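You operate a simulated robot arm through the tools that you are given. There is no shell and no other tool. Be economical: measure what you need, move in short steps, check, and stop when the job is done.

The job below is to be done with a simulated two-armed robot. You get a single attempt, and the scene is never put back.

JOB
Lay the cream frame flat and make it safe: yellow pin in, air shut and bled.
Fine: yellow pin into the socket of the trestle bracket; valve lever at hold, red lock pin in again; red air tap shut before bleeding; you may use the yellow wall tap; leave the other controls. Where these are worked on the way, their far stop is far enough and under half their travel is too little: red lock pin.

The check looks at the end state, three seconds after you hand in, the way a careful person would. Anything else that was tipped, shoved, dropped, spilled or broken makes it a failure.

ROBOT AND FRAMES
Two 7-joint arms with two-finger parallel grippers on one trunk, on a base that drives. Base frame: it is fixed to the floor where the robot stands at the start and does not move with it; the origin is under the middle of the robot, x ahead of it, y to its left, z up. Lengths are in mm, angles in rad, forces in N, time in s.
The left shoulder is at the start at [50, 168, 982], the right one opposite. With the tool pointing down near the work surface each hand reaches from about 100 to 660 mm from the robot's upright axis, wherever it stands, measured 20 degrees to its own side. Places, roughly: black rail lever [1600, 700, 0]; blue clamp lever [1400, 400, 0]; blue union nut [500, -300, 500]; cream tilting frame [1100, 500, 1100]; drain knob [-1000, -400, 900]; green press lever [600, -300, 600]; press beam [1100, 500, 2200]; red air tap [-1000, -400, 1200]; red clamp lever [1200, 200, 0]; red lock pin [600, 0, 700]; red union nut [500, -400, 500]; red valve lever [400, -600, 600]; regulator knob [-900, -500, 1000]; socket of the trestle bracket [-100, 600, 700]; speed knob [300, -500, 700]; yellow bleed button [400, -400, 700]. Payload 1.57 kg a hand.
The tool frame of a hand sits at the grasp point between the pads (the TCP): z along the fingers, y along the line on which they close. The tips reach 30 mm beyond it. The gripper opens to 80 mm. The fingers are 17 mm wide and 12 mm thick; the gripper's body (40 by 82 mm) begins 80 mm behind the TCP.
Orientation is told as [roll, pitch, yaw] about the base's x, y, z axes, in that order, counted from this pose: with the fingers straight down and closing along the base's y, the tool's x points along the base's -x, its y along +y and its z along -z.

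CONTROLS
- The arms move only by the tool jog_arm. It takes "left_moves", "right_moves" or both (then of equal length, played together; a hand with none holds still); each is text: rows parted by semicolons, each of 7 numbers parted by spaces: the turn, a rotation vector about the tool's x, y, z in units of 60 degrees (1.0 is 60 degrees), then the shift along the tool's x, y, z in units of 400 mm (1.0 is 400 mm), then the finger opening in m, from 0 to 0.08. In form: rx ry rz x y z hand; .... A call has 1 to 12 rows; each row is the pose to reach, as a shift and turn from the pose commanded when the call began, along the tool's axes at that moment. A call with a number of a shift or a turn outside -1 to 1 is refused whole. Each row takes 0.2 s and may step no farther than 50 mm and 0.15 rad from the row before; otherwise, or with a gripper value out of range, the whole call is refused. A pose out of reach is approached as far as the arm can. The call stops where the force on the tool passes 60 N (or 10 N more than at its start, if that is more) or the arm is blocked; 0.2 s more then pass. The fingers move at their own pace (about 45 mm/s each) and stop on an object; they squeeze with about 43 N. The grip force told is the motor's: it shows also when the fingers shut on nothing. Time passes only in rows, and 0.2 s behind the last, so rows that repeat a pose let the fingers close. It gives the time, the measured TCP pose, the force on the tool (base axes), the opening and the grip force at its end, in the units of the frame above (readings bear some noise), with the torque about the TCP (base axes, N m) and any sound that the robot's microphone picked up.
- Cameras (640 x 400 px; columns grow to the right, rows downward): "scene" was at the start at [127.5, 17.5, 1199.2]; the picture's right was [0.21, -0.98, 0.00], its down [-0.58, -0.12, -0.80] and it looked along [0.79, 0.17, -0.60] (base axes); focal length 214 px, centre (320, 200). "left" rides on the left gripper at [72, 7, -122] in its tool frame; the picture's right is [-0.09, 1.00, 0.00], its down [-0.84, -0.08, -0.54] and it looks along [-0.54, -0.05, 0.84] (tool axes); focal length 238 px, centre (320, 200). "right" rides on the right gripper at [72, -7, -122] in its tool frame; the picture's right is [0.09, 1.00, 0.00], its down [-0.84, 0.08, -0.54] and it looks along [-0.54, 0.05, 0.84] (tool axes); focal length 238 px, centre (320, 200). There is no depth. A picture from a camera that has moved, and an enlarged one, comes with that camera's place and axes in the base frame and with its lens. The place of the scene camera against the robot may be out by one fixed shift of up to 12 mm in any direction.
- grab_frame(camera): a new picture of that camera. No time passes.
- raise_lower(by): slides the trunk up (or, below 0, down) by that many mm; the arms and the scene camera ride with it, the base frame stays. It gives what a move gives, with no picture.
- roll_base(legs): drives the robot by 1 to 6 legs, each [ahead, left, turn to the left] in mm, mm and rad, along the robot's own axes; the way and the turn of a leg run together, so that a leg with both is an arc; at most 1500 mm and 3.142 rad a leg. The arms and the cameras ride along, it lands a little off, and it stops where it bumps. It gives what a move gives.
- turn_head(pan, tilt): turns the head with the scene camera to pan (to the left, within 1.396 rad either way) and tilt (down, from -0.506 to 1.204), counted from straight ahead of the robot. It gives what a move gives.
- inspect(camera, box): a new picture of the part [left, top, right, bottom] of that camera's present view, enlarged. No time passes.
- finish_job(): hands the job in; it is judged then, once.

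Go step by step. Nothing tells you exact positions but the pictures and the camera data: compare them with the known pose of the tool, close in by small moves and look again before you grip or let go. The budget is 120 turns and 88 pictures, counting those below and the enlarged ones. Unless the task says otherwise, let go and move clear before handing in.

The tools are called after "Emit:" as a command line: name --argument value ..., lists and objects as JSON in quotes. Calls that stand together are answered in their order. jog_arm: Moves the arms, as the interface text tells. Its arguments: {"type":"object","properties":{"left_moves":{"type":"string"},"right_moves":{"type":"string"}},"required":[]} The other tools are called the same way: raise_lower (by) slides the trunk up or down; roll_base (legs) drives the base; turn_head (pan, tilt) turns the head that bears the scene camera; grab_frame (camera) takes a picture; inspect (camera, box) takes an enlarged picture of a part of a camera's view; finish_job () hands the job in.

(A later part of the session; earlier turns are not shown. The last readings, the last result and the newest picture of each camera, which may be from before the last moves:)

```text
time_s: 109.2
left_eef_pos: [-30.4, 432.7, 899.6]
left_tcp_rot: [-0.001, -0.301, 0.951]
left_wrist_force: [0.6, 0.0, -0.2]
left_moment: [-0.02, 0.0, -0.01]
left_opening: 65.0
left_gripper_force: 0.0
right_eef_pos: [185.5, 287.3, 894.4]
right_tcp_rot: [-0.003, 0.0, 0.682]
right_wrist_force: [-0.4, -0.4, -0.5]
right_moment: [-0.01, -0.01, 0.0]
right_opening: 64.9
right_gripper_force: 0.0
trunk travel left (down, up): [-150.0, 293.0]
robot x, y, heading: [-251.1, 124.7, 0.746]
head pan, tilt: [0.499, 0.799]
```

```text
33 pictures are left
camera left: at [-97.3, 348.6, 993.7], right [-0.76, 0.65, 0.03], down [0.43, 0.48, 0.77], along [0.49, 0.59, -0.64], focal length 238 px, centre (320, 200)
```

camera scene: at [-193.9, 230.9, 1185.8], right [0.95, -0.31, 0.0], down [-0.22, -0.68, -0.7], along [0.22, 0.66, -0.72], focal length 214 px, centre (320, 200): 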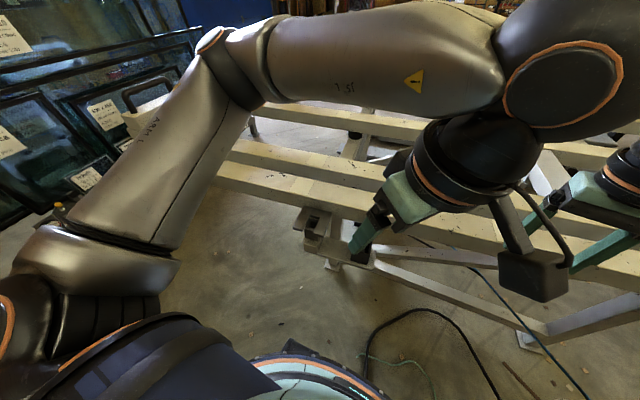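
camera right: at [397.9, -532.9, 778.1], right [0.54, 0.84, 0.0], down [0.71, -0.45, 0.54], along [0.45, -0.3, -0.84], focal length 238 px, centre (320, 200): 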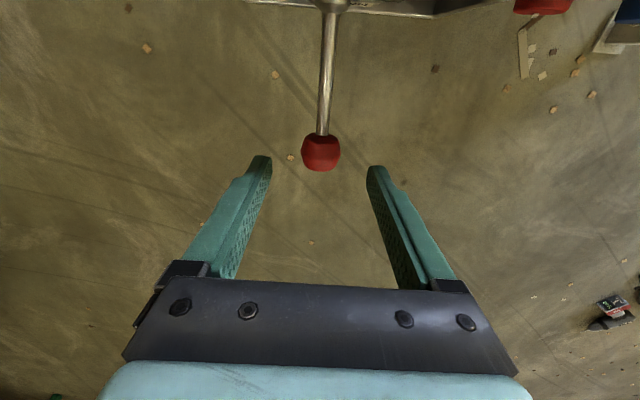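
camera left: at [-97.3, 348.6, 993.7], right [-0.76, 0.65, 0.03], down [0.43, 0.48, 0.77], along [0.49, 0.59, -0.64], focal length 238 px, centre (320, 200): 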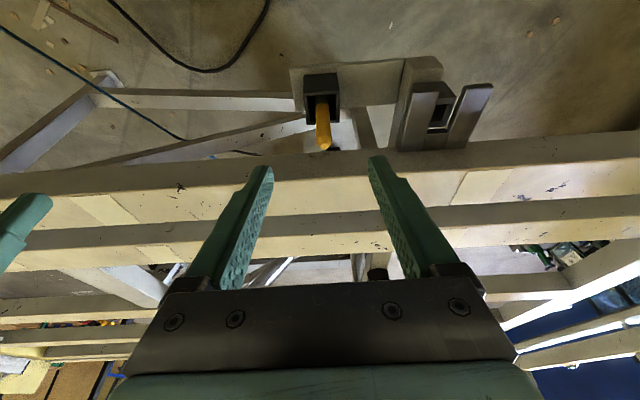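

Emit:
inspect --camera "left" --box '[260, 40, 520, 210]'

```text
2.35 times, centred on (390, 125) of left
camera zoom: at [-97.3, 348.6, 993.7], right [-0.76, 0.65, 0.03], down [0.43, 0.48, 0.77], along [0.49, 0.59, -0.64], focal length 561 px, centre (155, 376)
```

zoom: 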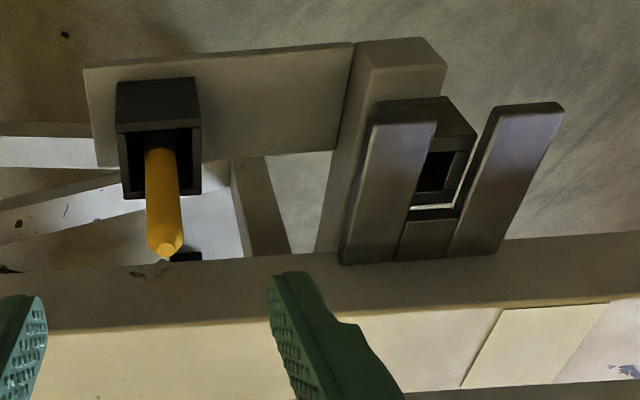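

The fork lug of the frame straddles the socket, and the yellow pin leans slightly toward the frame. I move nearer along the hand's axis for a second view.

Emit:
jog_arm --left_moves "0 0 0 -0.005 0.002 0.1 0.06; 0 0 0 -0.0105 0.005 0.21 0.055; 0 0 0 -0.0105 0.005 0.21 0.055"

Emit:
grab_frame --camera "left"

```text
time_s: 110.0
left_eef_pos: [-16.0, 454.5, 822.0]
left_tcp_rot: [-0.002, -0.3, 0.955]
left_wrist_force: [1.1, 0.6, 0.2]
left_moment: [0.01, 0.02, 0.03]
left_opening: 55.0
left_gripper_force: 0.0
right_eef_pos: [185.6, 286.9, 894.8]
right_tcp_rot: [-0.002, 0.002, 0.682]
right_wrist_force: [-0.3, -1.0, -0.1]
right_moment: [0.01, -0.01, 0.0]
right_opening: 65.1
right_gripper_force: 0.0
trunk travel left (down, up): [-150.0, 293.0]
robot x, y, heading: [-253.8, 127.3, 0.749]
head pan, tilt: [0.499, 0.799]
```

```text
31 pictures are left
camera left: at [-82.2, 373.1, 916.0], right [-0.76, 0.65, 0.03], down [0.43, 0.48, 0.77], along [0.48, 0.59, -0.64], focal length 238 px, centre (320, 200)
```

left: 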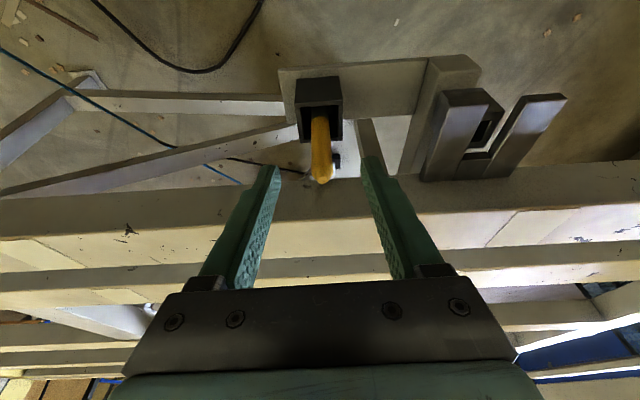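

Perspective shows the pin stands nearly upright with its top at about (-1,478,783). I go down to it and grip.

Emit:
jog_arm --left_moves "0 0 0 -0.007 0.001 0.06 0.055; 0 0 0 -0.014 0.002 0.12 0.055; 0 0 0 -0.019 0.0035 0.173 0.055; 0 0 0 -0.019 0.0035 0.173 0.055"

Emit:
grab_frame --camera "left"

```text
time_s: 111.0
left_eef_pos: [-1.0, 479.5, 756.4]
left_tcp_rot: [-0.002, -0.3, 0.955]
left_wrist_force: [-0.9, -0.4, 1.6]
left_moment: [0.01, 0.0, -0.01]
left_opening: 55.2
left_gripper_force: 0.2
right_eef_pos: [184.7, 287.2, 894.0]
right_tcp_rot: [-0.003, 0.002, 0.683]
right_wrist_force: [0.9, -0.6, -0.1]
right_moment: [-0.01, -0.01, 0.0]
right_opening: 64.9
right_gripper_force: 0.0
trunk travel left (down, up): [-150.0, 293.0]
robot x, y, heading: [-250.1, 126.2, 0.754]
head pan, tilt: [0.499, 0.799]
```

```text
30 pictures are left
camera left: at [-67.1, 397.5, 850.7], right [-0.76, 0.65, 0.03], down [0.43, 0.48, 0.77], along [0.48, 0.59, -0.64], focal length 238 px, centre (320, 200)
```

left: 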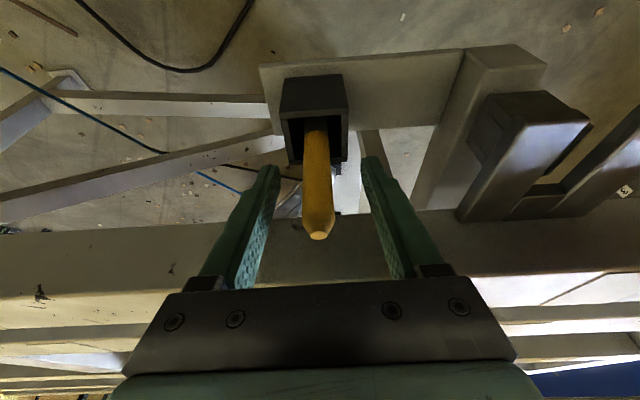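

The pin is between the fingers. I close, then lift it straight up.

Emit:
jog_arm --left_moves "0 0 0 0 0 0 0.01; 0 0 0 0 0 0 0.01; 0 0 0 0 0 0 0.01; 0 0 0 0 0 0 0.01; 0 0 0 0 0 0 0.01; 0 0 0 -0.015 0 -0.048 0.01; 0 0 0 -0.03 0 -0.095 0.01; 0 0 0 -0.044 0 -0.143 0.01; 0 0 0 -0.059 0 -0.191 0.01; 0 0 0 -0.074 0 -0.239 0.01; 0 0 0 -0.096 0 -0.31 0.01"

Emit:
grab_frame --camera "left"

Emit:
grab_frame --camera "scene"

```text
time_s: 113.5
left_eef_pos: [0.4, 477.9, 886.1]
left_tcp_rot: [0.0, -0.298, 0.953]
left_wrist_force: [0.1, -0.4, -3.0]
left_moment: [0.02, 0.0, 0.02]
left_opening: 16.0
left_gripper_force: 31.3
right_eef_pos: [184.7, 287.9, 894.7]
right_tcp_rot: [-0.006, 0.002, 0.683]
right_wrist_force: [0.0, 0.0, -0.3]
right_moment: [-0.04, 0.0, -0.02]
right_opening: 64.8
right_gripper_force: 0.0
trunk travel left (down, up): [-150.0, 293.0]
robot x, y, heading: [-247.2, 126.4, 0.748]
head pan, tilt: [0.499, 0.799]
```

```text
29 pictures are left
camera left: at [-65.3, 396.0, 981.6], right [-0.76, 0.65, 0.03], down [0.43, 0.48, 0.76], along [0.48, 0.59, -0.64], focal length 238 px, centre (320, 200)
```

left: 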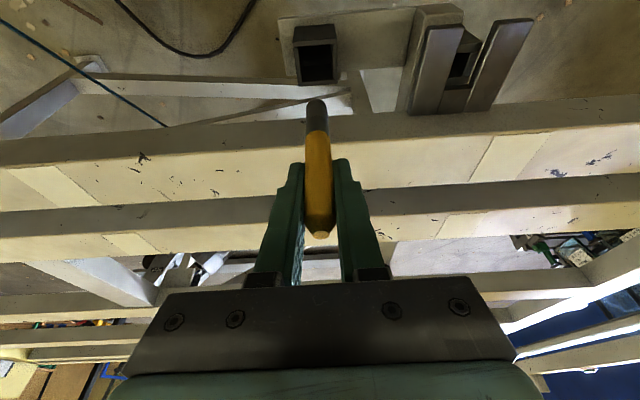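

```text
28 pictures are left
camera scene: at [-193.9, 230.9, 1185.7], right [0.95, -0.31, 0.0], down [-0.22, -0.68, -0.7], along [0.22, 0.66, -0.72], focal length 214 px, centre (320, 200)
```

scene: 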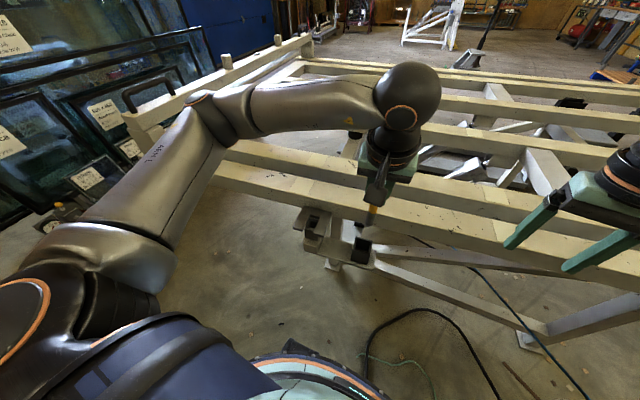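

Emit:
inspect --camera "scene" --box '[280, 150, 420, 270]'

```text
3.33 times, centred on (350, 210) of scene
camera zoom: at [-193.9, 230.9, 1185.7], right [0.95, -0.31, 0.0], down [-0.22, -0.68, -0.7], along [0.22, 0.66, -0.72], focal length 715 px, centre (220, 167)
```

zoom: 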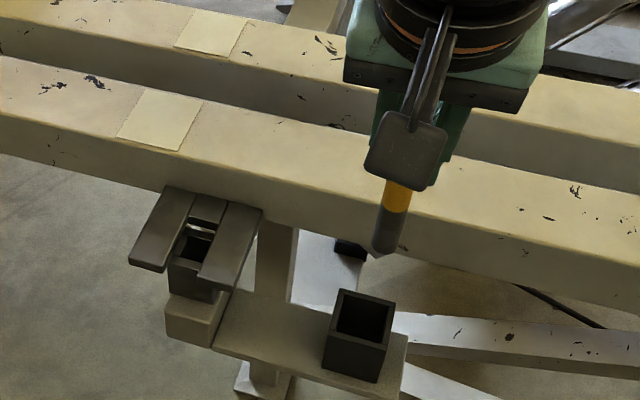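

The pin hangs upright in the grip, tip at about (1,477,782). The socket mouth works out at about (-116,577,712); I carry the pin above it and compare views.

Emit:
jog_arm --left_moves "0 0 0 -0.008 0.0955 0.003 0.01; 0 0 0 -0.0165 0.191 0.005 0.01; 0 0 0 -0.025 0.2865 0.008 0.01; 0 0 0 -0.033 0.382 0.0105 0.01; 0 0 0 -0.033 0.382 0.0105 0.01"

Emit:
inspect --camera "left" --box '[230, 20, 410, 150]'

Emit:
inspect --camera "scene" --box '[270, 160, 370, 250]'

```text
time_s: 114.7
left_eef_pos: [-116.3, 577.6, 886.3]
left_tcp_rot: [-0.001, -0.3, 0.955]
left_wrist_force: [0.6, 0.4, -1.9]
left_moment: [0.01, -0.03, -0.02]
left_opening: 15.8
left_gripper_force: 31.9
right_eef_pos: [184.9, 288.1, 894.6]
right_tcp_rot: [-0.003, 0.002, 0.682]
right_wrist_force: [0.0, -0.1, 0.6]
right_moment: [0.0, 0.01, 0.0]
right_opening: 64.7
right_gripper_force: 0.0
trunk travel left (down, up): [-150.0, 293.0]
robot x, y, heading: [-251.8, 125.1, 0.753]
head pan, tilt: [0.499, 0.799]
```

```text
3.08 times, centred on (320, 85) of left
camera zoom: at [-182.1, 495.1, 979.4], right [-0.76, 0.65, 0.03], down [0.43, 0.48, 0.77], along [0.48, 0.59, -0.64], focal length 733 px, centre (320, 554)
```

zoom: 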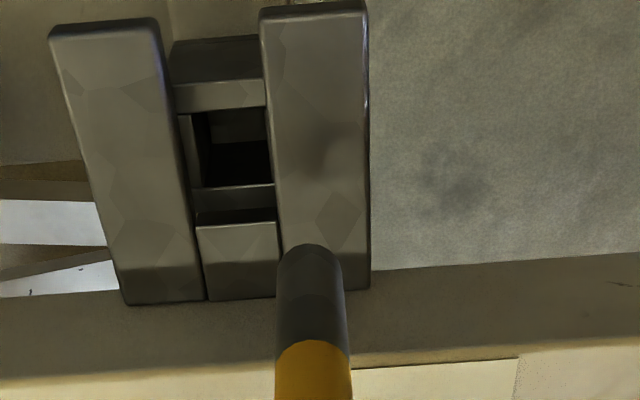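

```text
4.44 times, centred on (320, 205) of scene
camera zoom: at [-194.0, 231.0, 1185.7], right [0.95, -0.31, 0.0], down [-0.22, -0.68, -0.7], along [0.22, 0.66, -0.72], focal length 953 px, centre (320, 178)
```

zoom: 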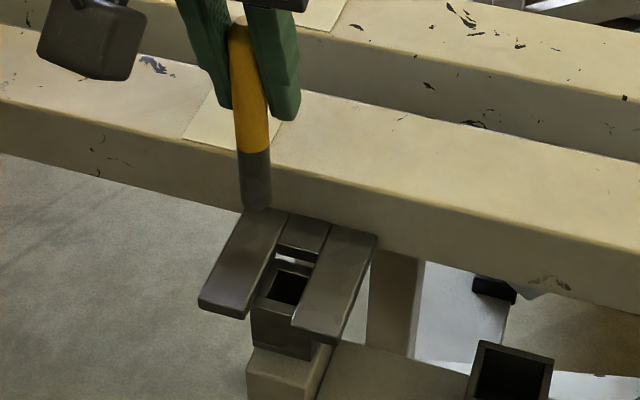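

The close view shows the hole about 23 mm to the side and 7 mm nearer. I correct, lower by 30 mm and look again.

Emit:
jog_arm --left_moves "0 0 0 0.03 -0.056 0.01 0.01; 0 0 0 0.0415 -0.056 0.066 0.01; 0 0 0 0.0415 -0.056 0.066 0.01"

Emit:
inspect --camera "left" --box '[230, 20, 410, 150]'

Emit:
inspect --camera "scene" --box '[270, 160, 370, 250]'

```text
time_s: 115.5
left_eef_pos: [-101.6, 558.0, 854.9]
left_tcp_rot: [-0.002, -0.301, 0.955]
left_wrist_force: [-0.3, -0.4, -2.0]
left_moment: [0.03, -0.01, -0.01]
left_opening: 15.8
left_gripper_force: 31.7
right_eef_pos: [186.1, 289.6, 895.8]
right_tcp_rot: [-0.001, 0.002, 0.682]
right_wrist_force: [-0.1, -0.4, -0.4]
right_moment: [0.02, -0.04, -0.02]
right_opening: 65.0
right_gripper_force: 0.1
trunk travel left (down, up): [-150.0, 293.0]
robot x, y, heading: [-252.4, 127.5, 0.751]
head pan, tilt: [0.499, 0.799]
```

```text
3.08 times, centred on (320, 85) of left
camera zoom: at [-168.2, 476.0, 950.1], right [-0.76, 0.65, 0.03], down [0.43, 0.48, 0.77], along [0.48, 0.59, -0.64], focal length 733 px, centre (320, 554)
```

zoom: 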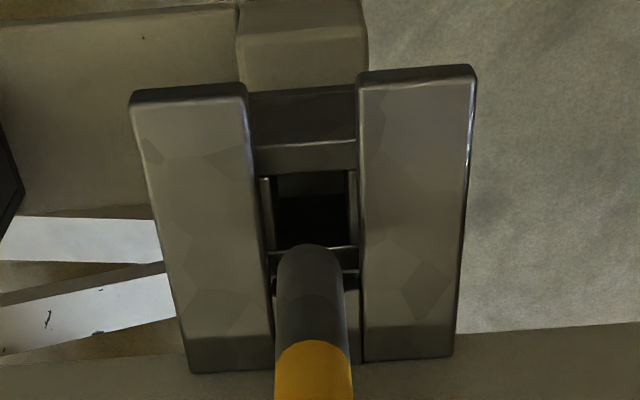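

```text
4.44 times, centred on (320, 205) of scene
camera zoom: at [-193.9, 231.1, 1185.7], right [0.95, -0.31, 0.0], down [-0.22, -0.68, -0.7], along [0.22, 0.66, -0.72], focal length 953 px, centre (320, 178)
```

zoom: 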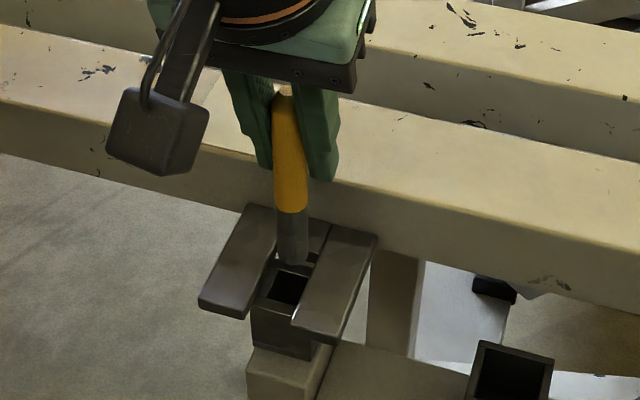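

Both views now agree: the pin stands over the hole to within 1 mm or so. I lower it in 10 mm steps.

Emit:
jog_arm --left_moves "0 0 0 0 0.003 0 0.01; 0 0 0 0.0074 0.003 0.024 0.01; 0 0 0 0.0148 0.003 0.048 0.01; 0 0 0 0.0222 0.003 0.0716 0.01; 0 0 0 0.0296 0.003 0.0955 0.01; 0 0 0 0.033 0.003 0.107 0.01; 0 0 0 0.037 0.003 0.119 0.01"

Emit:
inspect --camera "scene" --box '[270, 160, 370, 250]'

```text
time_s: 117.0
left_eef_pos: [-103.8, 559.1, 808.2]
left_tcp_rot: [-0.002, -0.301, 0.954]
left_wrist_force: [-0.3, -2.9, 15.8]
left_moment: [-0.14, 0.04, 0.02]
left_opening: 16.0
left_gripper_force: 25.9
right_eef_pos: [185.1, 286.4, 895.9]
right_tcp_rot: [-0.003, -0.002, 0.684]
right_wrist_force: [0.6, -0.4, 1.1]
right_moment: [0.0, 0.02, -0.03]
right_opening: 65.1
right_gripper_force: 0.1
trunk travel left (down, up): [-150.0, 293.0]
robot x, y, heading: [-250.1, 128.7, 0.751]
head pan, tilt: [0.499, 0.799]
```

```text
4.44 times, centred on (320, 205) of scene
camera zoom: at [-194.3, 229.7, 1186.0], right [0.95, -0.31, 0.0], down [-0.22, -0.68, -0.7], along [0.22, 0.66, -0.72], focal length 953 px, centre (320, 178)
```

zoom: 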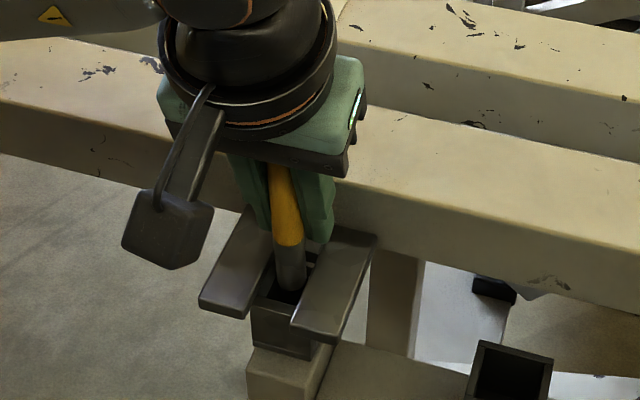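

Emit:
inspect --camera "left" --box '[230, 20, 410, 150]'

```text
3.08 times, centred on (320, 85) of left
camera zoom: at [-170.4, 476.2, 901.9], right [-0.76, 0.65, 0.03], down [0.43, 0.48, 0.77], along [0.49, 0.59, -0.64], focal length 733 px, centre (320, 554)
```

zoom: 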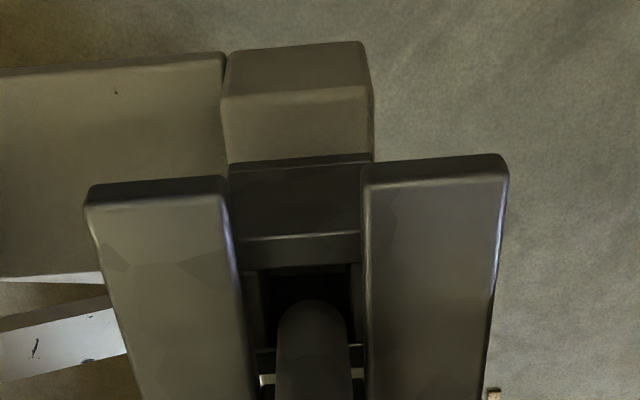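

The tip is touching the far rim: the views agree it must come about 7 mm back toward me and 1 mm sideways. I lift slightly, shift, and lower again.

Emit:
jog_arm --left_moves "0 0 0 -0.006 0 -0.019 0.01; 0 0 0 0.01 -0.0033 -0.024 0.01; 0 0 0 0.01 -0.0033 -0.024 0.01; 0 0 0 0.0162 -0.0033 -0.005 0.01; 0 0 0 0.019 -0.0033 0.005 0.01; 0 0 0 0.022 -0.0033 0.014 0.01; 0 0 0 0.025 -0.0033 0.024 0.01"

Emit:
inspect --camera "left" --box '[230, 50, 410, 180]'

```text
time_s: 118.7
left_eef_pos: [-107.6, 551.6, 796.2]
left_tcp_rot: [-0.004, -0.304, 0.954]
left_wrist_force: [-4.7, -5.0, 25.5]
left_moment: [-0.37, 0.1, 0.01]
left_opening: 15.9
left_gripper_force: 16.1
right_eef_pos: [184.3, 287.0, 895.9]
right_tcp_rot: [-0.004, -0.001, 0.683]
right_wrist_force: [0.1, 0.3, 0.6]
right_moment: [0.03, -0.02, 0.0]
right_opening: 65.1
right_gripper_force: 0.0
trunk travel left (down, up): [-150.0, 293.0]
robot x, y, heading: [-253.3, 129.7, 0.749]
head pan, tilt: [0.499, 0.799]
```

```text
3.08 times, centred on (320, 115) of left
camera zoom: at [-174.1, 468.4, 890.6], right [-0.76, 0.65, 0.02], down [0.43, 0.48, 0.77], along [0.49, 0.59, -0.64], focal length 733 px, centre (320, 462)
```

zoom: 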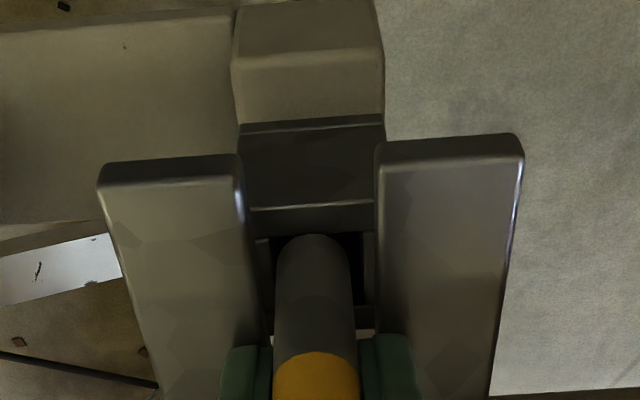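

The pin has slid up in my grip: its tip has been resting at about z 740, the true rim height. I look more closely at the fit before pressing.

Emit:
inspect --camera "left" --box '[290, 100, 350, 160]'

Emit:
inspect --camera "scene" --box '[290, 190, 350, 240]'

```text
6.67 times, centred on (320, 130) of left
camera zoom: at [-174.1, 468.4, 890.6], right [-0.76, 0.65, 0.02], down [0.43, 0.48, 0.77], along [0.49, 0.59, -0.64], focal length 1589 px, centre (320, 667)
```

zoom: 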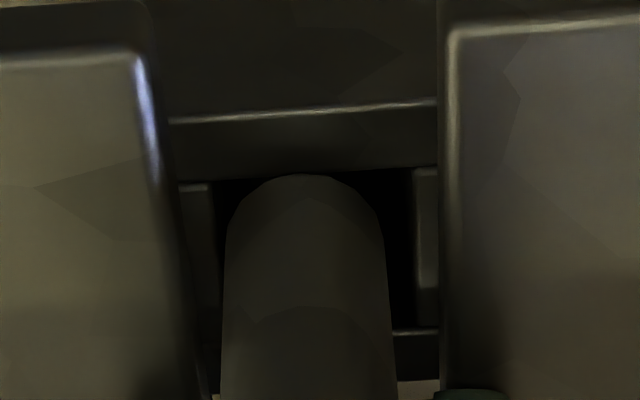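

```text
8.00 times, centred on (320, 215) of scene
camera zoom: at [-194.9, 229.0, 1186.2], right [0.95, -0.31, 0.0], down [-0.22, -0.68, -0.7], along [0.22, 0.66, -0.72], focal length 1716 px, centre (320, 80)
```

zoom: 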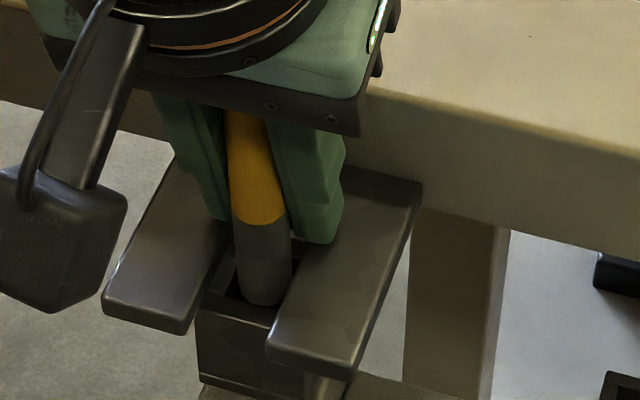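

The pin still catches the near rim: it needs +2 mm away from me and +1 mm sideways. Lift a little, shift, lower gently.

Emit:
jog_arm --left_moves "0 0 0 -0.003 0 -0.0095 0.01; 0 0 0 -0.0078 0.0028 -0.008 0.01; 0 0 0 -0.0078 0.0028 -0.008 0.01; 0 0 0 -0.0019 0.0028 0.011 0.01; 0 0 0 0.0026 0.0028 0.0255 0.01; 0 0 0 0.0055 0.0028 0.035 0.01"

Emit:
inspect --camera "left" --box '[275, 80, 365, 170]'

```text
time_s: 119.8
left_eef_pos: [-105.7, 557.6, 795.5]
left_tcp_rot: [-0.009, -0.329, 0.958]
left_wrist_force: [-2.9, -3.2, 22.7]
left_moment: [0.12, 0.3, -0.17]
left_opening: 15.9
left_gripper_force: 32.1
right_eef_pos: [183.7, 286.4, 894.8]
right_tcp_rot: [-0.003, 0.001, 0.684]
right_wrist_force: [-0.2, 0.1, -0.2]
right_moment: [0.01, -0.01, 0.03]
right_opening: 64.9
right_gripper_force: 0.0
trunk travel left (down, up): [-150.0, 293.0]
robot x, y, heading: [-253.2, 127.7, 0.753]
head pan, tilt: [0.499, 0.799]
stopped in row 5 (left hand): the force on the tool passed its limit at 67 N (the readings are from after the stop); the commanded pose is now the measured one
```

```text
4.44 times, centred on (320, 125) of left
camera zoom: at [-173.7, 473.0, 887.6], right [-0.76, 0.65, 0.02], down [0.41, 0.46, 0.78], along [0.5, 0.61, -0.62], focal length 1059 px, centre (320, 533)
```

zoom: 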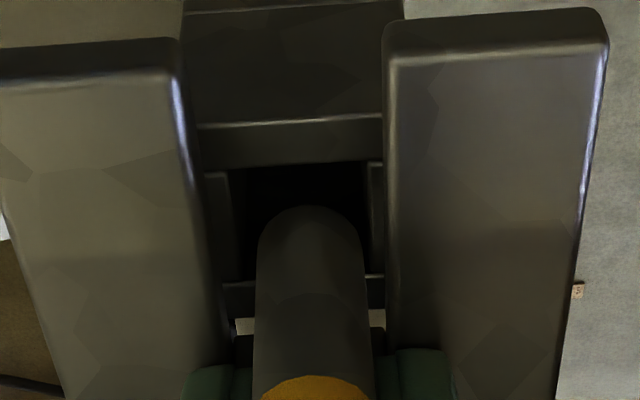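

I overshot: the hand needs to be about 4.5 mm back and 1.5 mm sideways. I lift a few mm, restore the hand's tilt, correct, and look before pressing.

Emit:
jog_arm --left_moves "0 0 0 -0.0045 0 -0.0143 0.01; 0 0.027 0 0.006 -0.0038 -0.0176 0.01; 0 0.027 0 0.006 -0.0038 -0.0176 0.01"

Emit:
inspect --camera "left" --box '[275, 80, 365, 170]'

Emit:
inspect --camera "scene" --box '[290, 190, 350, 240]'

```text
time_s: 120.7
left_eef_pos: [-107.3, 552.4, 797.4]
left_tcp_rot: [-0.003, -0.288, 0.956]
left_wrist_force: [-0.8, 0.0, -1.9]
left_moment: [0.0, -0.01, -0.01]
left_opening: 15.9
left_gripper_force: 31.9
right_eef_pos: [183.6, 287.7, 894.6]
right_tcp_rot: [-0.004, 0.001, 0.685]
right_wrist_force: [0.3, 0.5, 0.1]
right_moment: [0.02, 0.04, 0.0]
right_opening: 64.7
right_gripper_force: 0.1
trunk travel left (down, up): [-150.0, 293.0]
robot x, y, heading: [-249.5, 128.0, 0.755]
head pan, tilt: [0.499, 0.799]
```

```text
4.44 times, centred on (320, 125) of left
camera zoom: at [-173.1, 471.5, 893.7], right [-0.76, 0.65, 0.02], down [0.44, 0.49, 0.76], along [0.48, 0.59, -0.65], focal length 1059 px, centre (320, 533)
```

zoom: 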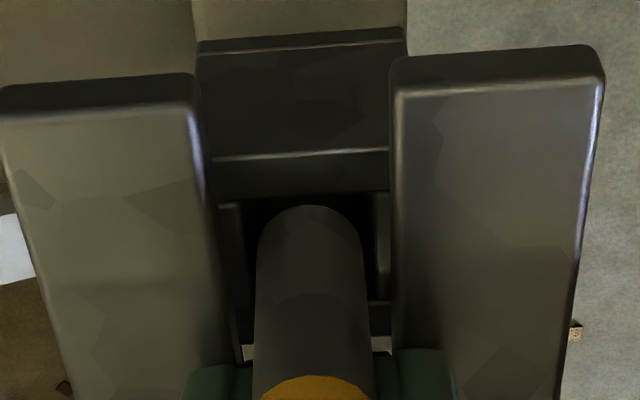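

```text
8.00 times, centred on (320, 215) of scene
camera zoom: at [-194.3, 231.0, 1185.6], right [0.95, -0.31, 0.0], down [-0.22, -0.68, -0.7], along [0.22, 0.66, -0.72], focal length 1716 px, centre (320, 80)
```

zoom: 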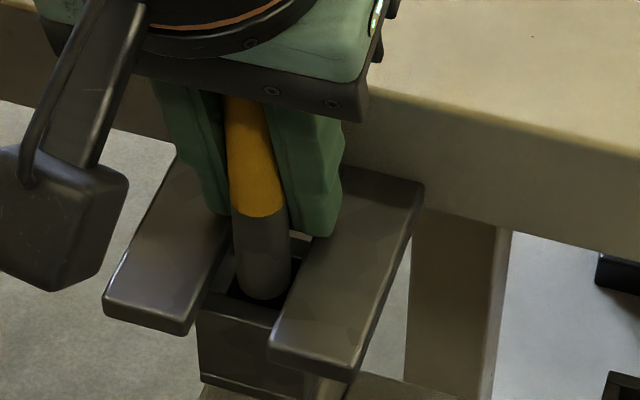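

Well aligned now. I lower in 2 mm steps with a 1 mm shift away.

Emit:
jog_arm --left_moves "0 0 0 -0.0015 0 0.0055 0.01; 0 0 0 0 0 0.0103 0.01; 0 0 0 0.0015 0 0.015 0.01; 0 0 0 0.003 0 0.02 0.01; 0 0 0 0.003 0 0.02 0.01"

Emit:
inspect --camera "left" --box '[275, 80, 365, 170]'

```text
time_s: 121.8
left_eef_pos: [-106.6, 554.4, 796.6]
left_tcp_rot: [-0.01, -0.303, 0.961]
left_wrist_force: [-9.1, -3.8, 48.9]
left_moment: [-0.03, 0.86, -0.01]
left_opening: 15.6
left_gripper_force: 31.7
right_eef_pos: [183.9, 285.4, 896.8]
right_tcp_rot: [0.0, -0.002, 0.684]
right_wrist_force: [-0.2, -0.9, -0.4]
right_moment: [0.05, 0.02, 0.03]
right_opening: 64.7
right_gripper_force: 0.1
trunk travel left (down, up): [-150.0, 293.0]
robot x, y, heading: [-253.9, 126.5, 0.754]
head pan, tilt: [0.499, 0.799]
```

```text
4.44 times, centred on (320, 125) of left
camera zoom: at [-173.6, 471.0, 889.8], right [-0.76, 0.65, 0.02], down [0.42, 0.48, 0.77], along [0.49, 0.59, -0.64], focal length 1059 px, centre (320, 533)
```

zoom: 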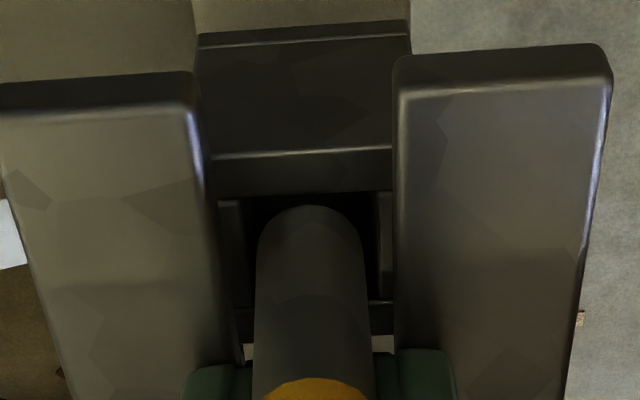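

The fingers are resting on the fork prongs while the pin tip stands at the hole mouth, aligned. I take off the load and open the fingers slightly so the pin drops in.

Emit:
jog_arm --left_moves "0 0 0 -0.003 0 -0.01 0.01; 0 0 0 -0.0045 0 -0.015 0.01; 0 0 0 -0.0045 0 -0.015 0.01; 0 0 0 -0.0045 0 -0.015 0.026; 0 0 0 -0.0045 0 -0.015 0.026; 0 0 0 -0.0045 0 -0.015 0.026"

Emit:
inspect --camera "left" --box '[240, 60, 400, 220]'

Emit:
inspect --camera "scene" --box '[290, 190, 350, 240]'

```text
time_s: 123.2
left_eef_pos: [-107.3, 554.2, 795.9]
left_tcp_rot: [-0.005, -0.287, 0.957]
left_wrist_force: [6.5, 5.5, 6.7]
left_moment: [0.26, -0.14, -0.09]
left_opening: 16.9
left_gripper_force: 0.0
right_eef_pos: [184.8, 288.9, 894.4]
right_tcp_rot: [-0.004, 0.001, 0.684]
right_wrist_force: [0.8, 0.2, 0.0]
right_moment: [0.01, 0.05, -0.02]
right_opening: 65.3
right_gripper_force: 0.1
trunk travel left (down, up): [-150.0, 293.0]
robot x, y, heading: [-250.2, 127.2, 0.754]
head pan, tilt: [0.499, 0.799]
```

```text
2.50 times, centred on (320, 140) of left
camera zoom: at [-172.8, 471.8, 891.5], right [-0.76, 0.65, 0.02], down [0.43, 0.49, 0.76], along [0.48, 0.59, -0.65], focal length 596 px, centre (320, 350)
```

zoom: 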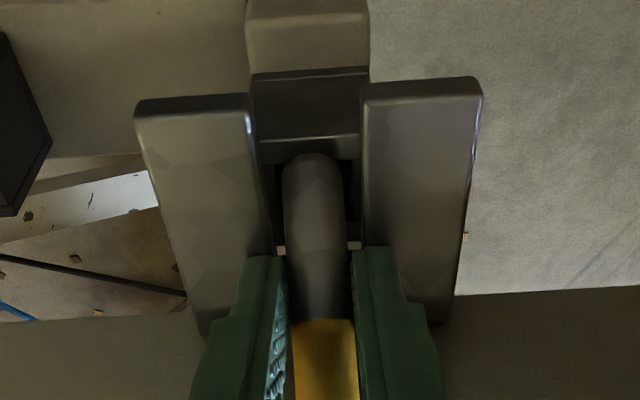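

```text
8.00 times, centred on (320, 215) of scene
camera zoom: at [-194.0, 230.8, 1185.6], right [0.95, -0.31, 0.0], down [-0.22, -0.68, -0.7], along [0.22, 0.66, -0.72], focal length 1716 px, centre (320, 80)
```

zoom: 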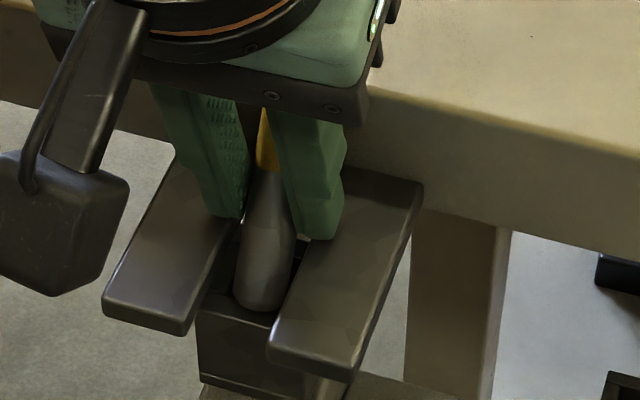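

The pin didn't drop: it tilted with its tip on the near rim. I grip it again and lift it clear, then check how it sits in the hand.

Emit:
jog_arm --left_moves "0 0 0 0 0 0 0.005; 0 0 0 0 0 0 0.005; 0 0 0 0 0 0 0.005; 0 0 0 -0.007 0 -0.024 0.005; 0 0 0 -0.022 0 -0.072 0.005; 0 0 0 -0.037 0 -0.12 0.005; 0 0 0 -0.059 0 -0.192 0.005"

Emit:
grab_frame --camera "left"

```text
time_s: 124.8
left_eef_pos: [-107.0, 553.3, 876.8]
left_tcp_rot: [-0.002, -0.289, 0.956]
left_wrist_force: [0.8, -0.2, -2.3]
left_moment: [-0.04, 0.04, 0.01]
left_opening: 16.2
left_gripper_force: 31.4
right_eef_pos: [185.2, 287.8, 894.3]
right_tcp_rot: [-0.005, 0.001, 0.684]
right_wrist_force: [-0.7, 0.5, 0.2]
right_moment: [0.0, -0.02, 0.01]
right_opening: 64.7
right_gripper_force: 0.1
trunk travel left (down, up): [-150.0, 293.0]
robot x, y, heading: [-249.4, 128.0, 0.752]
head pan, tilt: [0.499, 0.799]
```

```text
11 pictures are left
camera left: at [-173.2, 472.2, 973.0], right [-0.76, 0.65, 0.02], down [0.44, 0.49, 0.76], along [0.48, 0.59, -0.65], focal length 238 px, centre (320, 200)
```

left: 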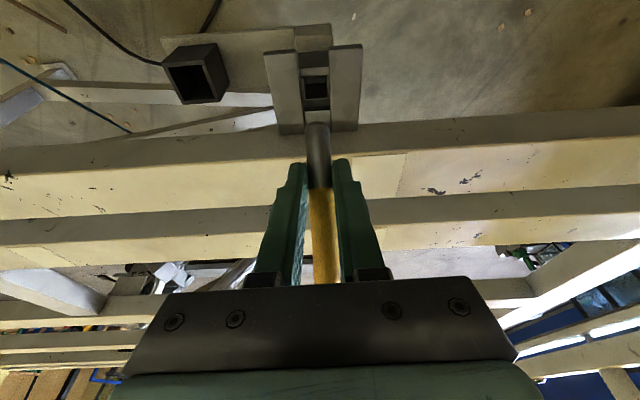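

The pin now sits about 16° off vertical, held low. The safest is to set it back in its wide holder and re-grip near the top; I straighten it by tilting the hand and carry it over the holder.

Emit:
jog_arm --left_moves "0 -0.067 0 0.006 -0.08 0.01 0.005; 0 -0.134 0 0.0115 -0.161 0.02 0.005; 0 -0.2 0 0.017 -0.2415 0.04 0.005; 0 -0.267 0 0.023 -0.322 0.0635 0.005; 0 -0.267 0 0.023 -0.322 0.0635 0.005"

Emit:
inspect --camera "scene" --box '[310, 150, 430, 260]'

```text
time_s: 126.0
left_eef_pos: [-4.2, 476.7, 851.4]
left_tcp_rot: [-0.005, -0.569, 0.96]
left_wrist_force: [0.4, -0.8, -2.2]
left_moment: [-0.03, 0.0, 0.01]
left_opening: 16.0
left_gripper_force: 31.3
right_eef_pos: [184.8, 289.0, 894.5]
right_tcp_rot: [-0.004, 0.001, 0.684]
right_wrist_force: [-0.2, 0.2, 0.5]
right_moment: [0.03, 0.02, -0.01]
right_opening: 64.9
right_gripper_force: 0.0
trunk travel left (down, up): [-150.0, 293.0]
robot x, y, heading: [-251.5, 130.2, 0.755]
head pan, tilt: [0.499, 0.799]
```

```text
3.64 times, centred on (370, 205) of scene
camera zoom: at [-194.2, 230.9, 1185.7], right [0.95, -0.31, 0.0], down [-0.22, -0.68, -0.7], along [0.22, 0.66, -0.72], focal length 780 px, centre (138, 182)
```

zoom: 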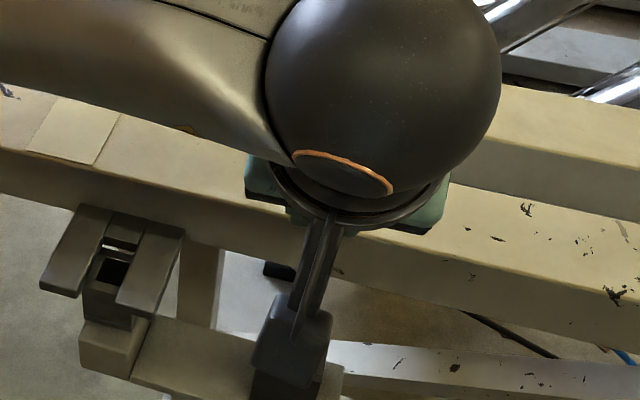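

Emit:
grab_frame --camera "left"

```text
9 pictures are left
camera left: at [-82.1, 377.0, 915.1], right [-0.77, 0.64, 0.04], down [0.3, 0.29, 0.91], along [0.57, 0.71, -0.42], focal length 238 px, centre (320, 200)
```

left: 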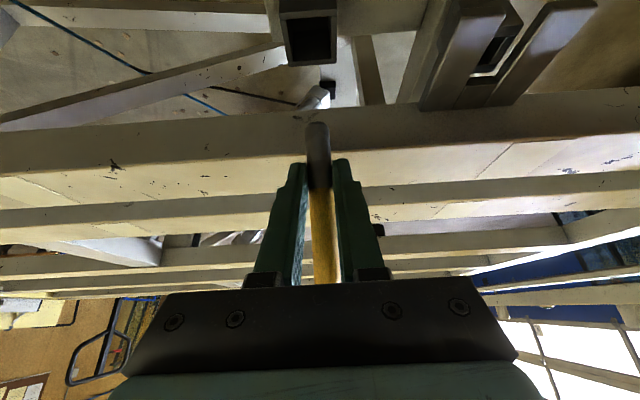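

The tip lines up with the holder mouth. I lower about 100 mm.

Emit:
jog_arm --left_moves "0 0 0 0.034 0 0.053 0.005; 0 0 0 0.067 0 0.105 0.005; 0 0 0 0.094 0 0.147 0.005; 0 0 0 0.115 0 0.18 0.005; 0 0 0 0.1347 0 0.2105 0.005"

Emit:
inspect --camera "left" --box '[220, 40, 420, 300]'

```text
time_s: 127.2
left_eef_pos: [-3.3, 476.6, 749.9]
left_tcp_rot: [-0.006, -0.568, 0.955]
left_wrist_force: [-12.2, -13.8, 10.7]
left_moment: [0.09, 0.03, 0.04]
left_opening: 15.7
left_gripper_force: 31.6
right_eef_pos: [182.8, 287.7, 896.0]
right_tcp_rot: [-0.003, -0.003, 0.685]
right_wrist_force: [1.0, -0.4, 0.3]
right_moment: [0.05, 0.01, 0.03]
right_opening: 64.8
right_gripper_force: 0.1
trunk travel left (down, up): [-150.0, 293.0]
robot x, y, heading: [-249.4, 130.4, 0.751]
head pan, tilt: [0.499, 0.799]
```

```text
1.54 times, centred on (320, 170) of left
camera zoom: at [-82.0, 376.9, 814.2], right [-0.77, 0.64, 0.04], down [0.3, 0.29, 0.91], along [0.57, 0.71, -0.42], focal length 367 px, centre (320, 246)
```

zoom: 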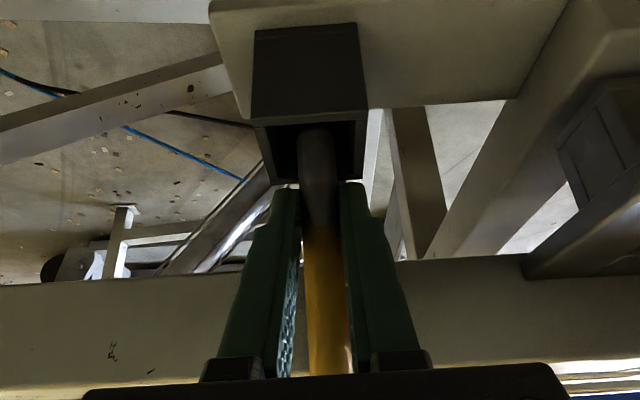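

Emit:
jog_arm --left_moves "0 0 0 -0.007 0 -0.0105 0.005; 0 0 0 0.0056 0 -0.0185 0.005; 0 0 0 0.0126 0 -0.008 0.005; 0 0 0 0.0193 0 0.0025 0.005; 0 0 0 0.026 0 0.013 0.005; 0 0 0 0.026 0 0.013 0.005"

```text
time_s: 128.7
left_eef_pos: [-6.5, 475.5, 744.3]
left_tcp_rot: [-0.008, -0.577, 0.961]
left_wrist_force: [-9.9, 0.3, 26.7]
left_moment: [0.48, 0.48, 0.15]
left_opening: 15.9
left_gripper_force: 30.9
right_eef_pos: [183.6, 287.2, 895.8]
right_tcp_rot: [-0.003, -0.001, 0.684]
right_wrist_force: [-0.4, 0.3, -0.8]
right_moment: [0.01, -0.03, 0.01]
right_opening: 65.1
right_gripper_force: 0.0
trunk travel left (down, up): [-150.0, 293.0]
robot x, y, heading: [-252.4, 127.2, 0.753]
head pan, tilt: [0.499, 0.799]
```

The fingers have reached the holder rim with the tip some 15 mm inside. I ease up and release so the pin drops into the holder, then back off along the hand axis.

Emit:
jog_arm --left_moves "0 0 0 -0.006 0 -0.0085 0.005; 0 0 0 -0.006 0 -0.0085 0.06; 0 0 0 -0.006 0 -0.0085 0.06; 0 0 0 -0.006 0 -0.0085 0.06; 0 0 0 -0.006 0 -0.0085 0.06; 0 0 0 -0.006 0 -0.1 0.06; 0 0 0 -0.006 0 -0.2 0.06"

Emit:
grab_frame --camera "left"

```text
time_s: 130.2
left_eef_pos: [-29.0, 440.5, 809.0]
left_tcp_rot: [-0.003, -0.57, 0.959]
left_wrist_force: [0.2, -0.2, 0.4]
left_moment: [0.01, 0.02, -0.01]
left_opening: 60.0
left_gripper_force: 0.1
right_eef_pos: [184.7, 289.3, 894.4]
right_tcp_rot: [-0.002, 0.001, 0.684]
right_wrist_force: [0.5, 0.9, -0.1]
right_moment: [0.03, 0.01, -0.02]
right_opening: 64.5
right_gripper_force: 0.2
trunk travel left (down, up): [-150.0, 293.0]
robot x, y, heading: [-255.0, 124.0, 0.753]
head pan, tilt: [0.499, 0.799]
```

```text
7 pictures are left
camera left: at [-107.7, 340.0, 871.8], right [-0.77, 0.64, 0.05], down [0.3, 0.3, 0.91], along [0.57, 0.71, -0.42], focal length 238 px, centre (320, 200)
```

left: 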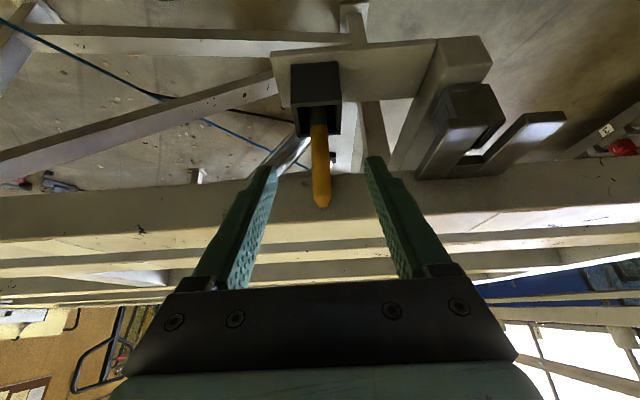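

The pin is back in its holder. I reset the hand to the smaller tilt above it, then descend to grip it just below the top.

Emit:
jog_arm --left_moves "0 0.09 0 -0.035 -0.003 0.002 0.055; 0 0.18 0 -0.07 -0.006 0.005 0.055; 0 0.258 0 -0.104 -0.008 0.007 0.055; 0 0.258 0 -0.104 -0.008 0.007 0.055"

Emit:
jog_arm --left_moves "0 0 0 0 0 0.05 0.055; 0 0 0 0 0 0.1 0.055; 0 0 0 0 0 0.15 0.055; 0 0 0 0 0 0.15 0.055"

Emit:
grab_frame --camera "left"

```text
time_s: 131.2
left_eef_pos: [-5.3, 468.3, 828.6]
left_tcp_rot: [-0.006, -0.299, 0.956]
left_wrist_force: [-1.1, 0.4, 0.2]
left_moment: [-0.02, -0.03, 0.02]
left_opening: 55.1
left_gripper_force: 0.2
right_eef_pos: [185.4, 287.5, 895.2]
right_tcp_rot: [-0.003, 0.002, 0.683]
right_wrist_force: [-0.5, -0.1, -0.3]
right_moment: [-0.01, -0.02, 0.02]
right_opening: 64.9
right_gripper_force: 0.1
trunk travel left (down, up): [-150.0, 293.0]
robot x, y, heading: [-251.9, 127.1, 0.749]
head pan, tilt: [0.499, 0.799]
```

```text
time_s: 132.2
left_eef_pos: [4.4, 482.8, 771.1]
left_tcp_rot: [-0.005, -0.297, 0.959]
left_wrist_force: [-0.1, -0.3, 0.1]
left_moment: [0.0, 0.01, 0.01]
left_opening: 54.8
left_gripper_force: 0.0
right_eef_pos: [184.9, 288.1, 893.7]
right_tcp_rot: [-0.003, -0.001, 0.684]
right_wrist_force: [-0.1, 0.4, -1.0]
right_moment: [-0.02, 0.02, -0.01]
right_opening: 64.9
right_gripper_force: 0.1
trunk travel left (down, up): [-150.0, 293.0]
robot x, y, heading: [-251.0, 130.1, 0.751]
head pan, tilt: [0.499, 0.799]
```

```text
6 pictures are left
camera left: at [-61.5, 399.9, 865.6], right [-0.76, 0.65, 0.02], down [0.43, 0.48, 0.76], along [0.48, 0.59, -0.64], focal length 238 px, centre (320, 200)
```

left: 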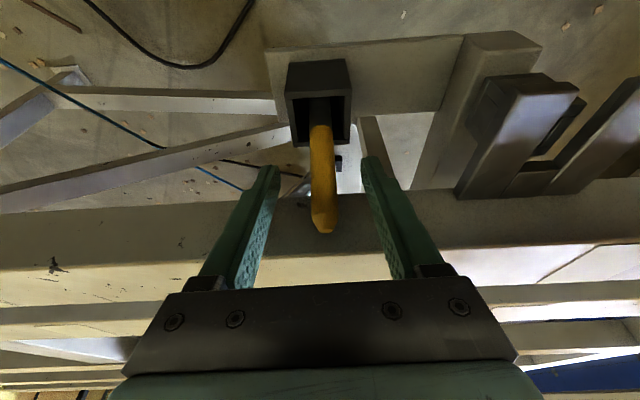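

The pin leans slightly away, so I shift 12 mm toward it, close near its top and lift.

Emit:
jog_arm --left_moves "0 0 0 -0.0287 0 0.0089 0.055; 0 0 0 -0.0287 0 0.0089 0.005; 0 0 0 -0.0287 0 0.0089 0.005; 0 0 0 -0.0287 0 0.0089 0.005; 0 0 0 -0.0287 0 0.0089 0.005; 0 0 0 -0.045 0 -0.042 0.005; 0 0 0 -0.06 0 -0.09 0.005; 0 0 0 -0.075 0 -0.14 0.005; 0 0 0 -0.1 0 -0.22 0.005; 0 0 0 -0.125 0 -0.3 0.005"

Emit:
grab_frame --camera "left"

```text
time_s: 134.4
left_eef_pos: [11.7, 494.3, 903.0]
left_tcp_rot: [-0.005, -0.299, 0.96]
left_wrist_force: [0.0, 0.2, -1.9]
left_moment: [-0.01, -0.01, -0.01]
left_opening: 15.8
left_gripper_force: 31.3
right_eef_pos: [184.9, 288.3, 895.0]
right_tcp_rot: [-0.002, 0.003, 0.685]
right_wrist_force: [-0.4, 0.4, 0.0]
right_moment: [0.03, 0.0, -0.02]
right_opening: 65.2
right_gripper_force: 0.0
trunk travel left (down, up): [-150.0, 293.0]
robot x, y, heading: [-248.2, 125.7, 0.754]
head pan, tilt: [0.499, 0.799]
```

```text
5 pictures are left
camera left: at [-54.4, 412.8, 997.0], right [-0.76, 0.65, 0.02], down [0.43, 0.48, 0.77], along [0.48, 0.59, -0.64], focal length 238 px, centre (320, 200)
```

left: 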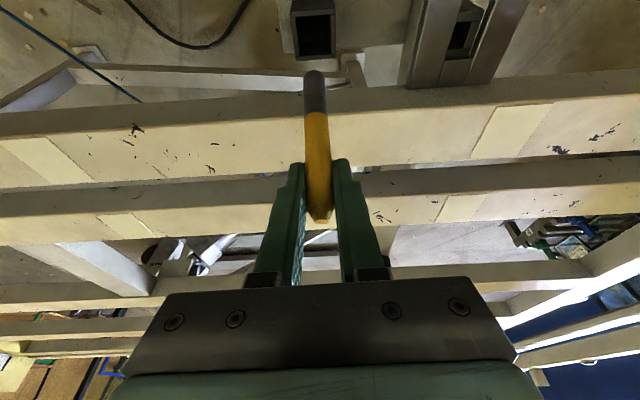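

Gripped near the top now. I straighten it (tilt the hand by another 0.13) and carry it over the hole, tip about 10 mm above the rim.

Emit:
jog_arm --left_moves "0 -0.031 0 0.005 0.081 -0.005 0.005; 0 -0.062 0 0.015 0.162 0 0.005; 0 -0.093 0 0.025 0.243 0.01 0.005; 0 -0.124 0 0.04 0.324 0.03 0.005; 0 -0.124 0 0.06 0.324 0.094 0.005; 0 -0.124 0 0.06 0.324 0.094 0.005"

Emit:
inspect --camera "left" --box '[260, 0, 380, 120]'

```text
time_s: 135.8
left_eef_pos: [-101.7, 558.1, 857.4]
left_tcp_rot: [-0.005, -0.429, 0.958]
left_wrist_force: [0.4, -0.1, -1.1]
left_moment: [0.0, -0.03, -0.02]
left_opening: 16.1
left_gripper_force: 31.3
right_eef_pos: [184.5, 287.7, 893.7]
right_tcp_rot: [-0.004, 0.002, 0.683]
right_wrist_force: [-0.1, 0.8, -0.3]
right_moment: [-0.02, -0.03, -0.02]
right_opening: 65.0
right_gripper_force: 0.1
trunk travel left (down, up): [-150.0, 293.0]
robot x, y, heading: [-248.5, 127.1, 0.756]
head pan, tilt: [0.499, 0.799]
```

```text
3.33 times, centred on (320, 60) of left
camera zoom: at [-174.4, 465.9, 937.1], right [-0.77, 0.64, 0.03], down [0.37, 0.4, 0.84], along [0.53, 0.66, -0.54], focal length 794 px, centre (320, 667)
```

zoom: 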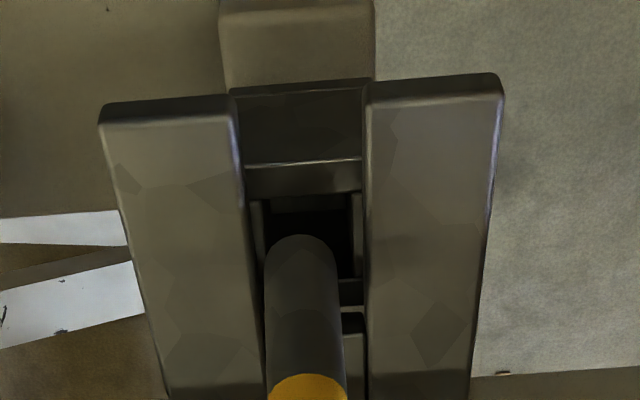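

Lateral error about 2 mm, the other direction looks right. I shift and lower 18 mm, watching the force.

Emit:
jog_arm --left_moves "0 0 0 0 0.0053 0 0.005; 0 0 0 0.0042 0.0053 0.0091 0.005; 0 0 0 0.0083 0.0053 0.0182 0.005; 0 0 0 0.0125 0.0053 0.0273 0.005; 0 0 0 0.0166 0.0053 0.0364 0.005; 0 0 0 0.0187 0.0053 0.041 0.005"

```text
time_s: 137.2
left_eef_pos: [-103.2, 559.8, 839.2]
left_tcp_rot: [-0.004, -0.427, 0.957]
left_wrist_force: [0.1, -0.3, -1.6]
left_moment: [0.01, 0.02, -0.01]
left_opening: 15.8
left_gripper_force: 31.8
right_eef_pos: [184.6, 286.9, 894.2]
right_tcp_rot: [-0.002, 0.001, 0.685]
right_wrist_force: [-0.3, -0.6, -1.0]
right_moment: [0.0, 0.02, 0.0]
right_opening: 64.9
right_gripper_force: 0.1
trunk travel left (down, up): [-150.0, 293.0]
robot x, y, heading: [-250.5, 128.3, 0.756]
head pan, tilt: [0.499, 0.799]
```

No contact at all at nominal 9 mm below the rim: promising. I lower another 20 mm.

Emit:
jog_arm --left_moves "0 0 0 0.0042 0 0.0091 0.005; 0 0 0 0.0083 0 0.0182 0.005; 0 0 0 0.0125 0 0.0273 0.005; 0 0 0 0.0166 0 0.0364 0.005; 0 0 0 0.0208 0 0.0455 0.005"

```text
time_s: 138.4
left_eef_pos: [-103.4, 559.8, 819.3]
left_tcp_rot: [-0.006, -0.429, 0.959]
left_wrist_force: [0.4, -0.5, -2.4]
left_moment: [-0.01, -0.01, 0.01]
left_opening: 15.9
left_gripper_force: 31.5
right_eef_pos: [184.4, 287.7, 894.0]
right_tcp_rot: [-0.003, 0.002, 0.684]
right_wrist_force: [-0.4, -0.9, 0.7]
right_moment: [0.03, 0.01, 0.0]
right_opening: 64.8
right_gripper_force: 0.1
trunk travel left (down, up): [-150.0, 293.0]
robot x, y, heading: [-251.7, 128.6, 0.753]
head pan, tilt: [0.499, 0.799]
```

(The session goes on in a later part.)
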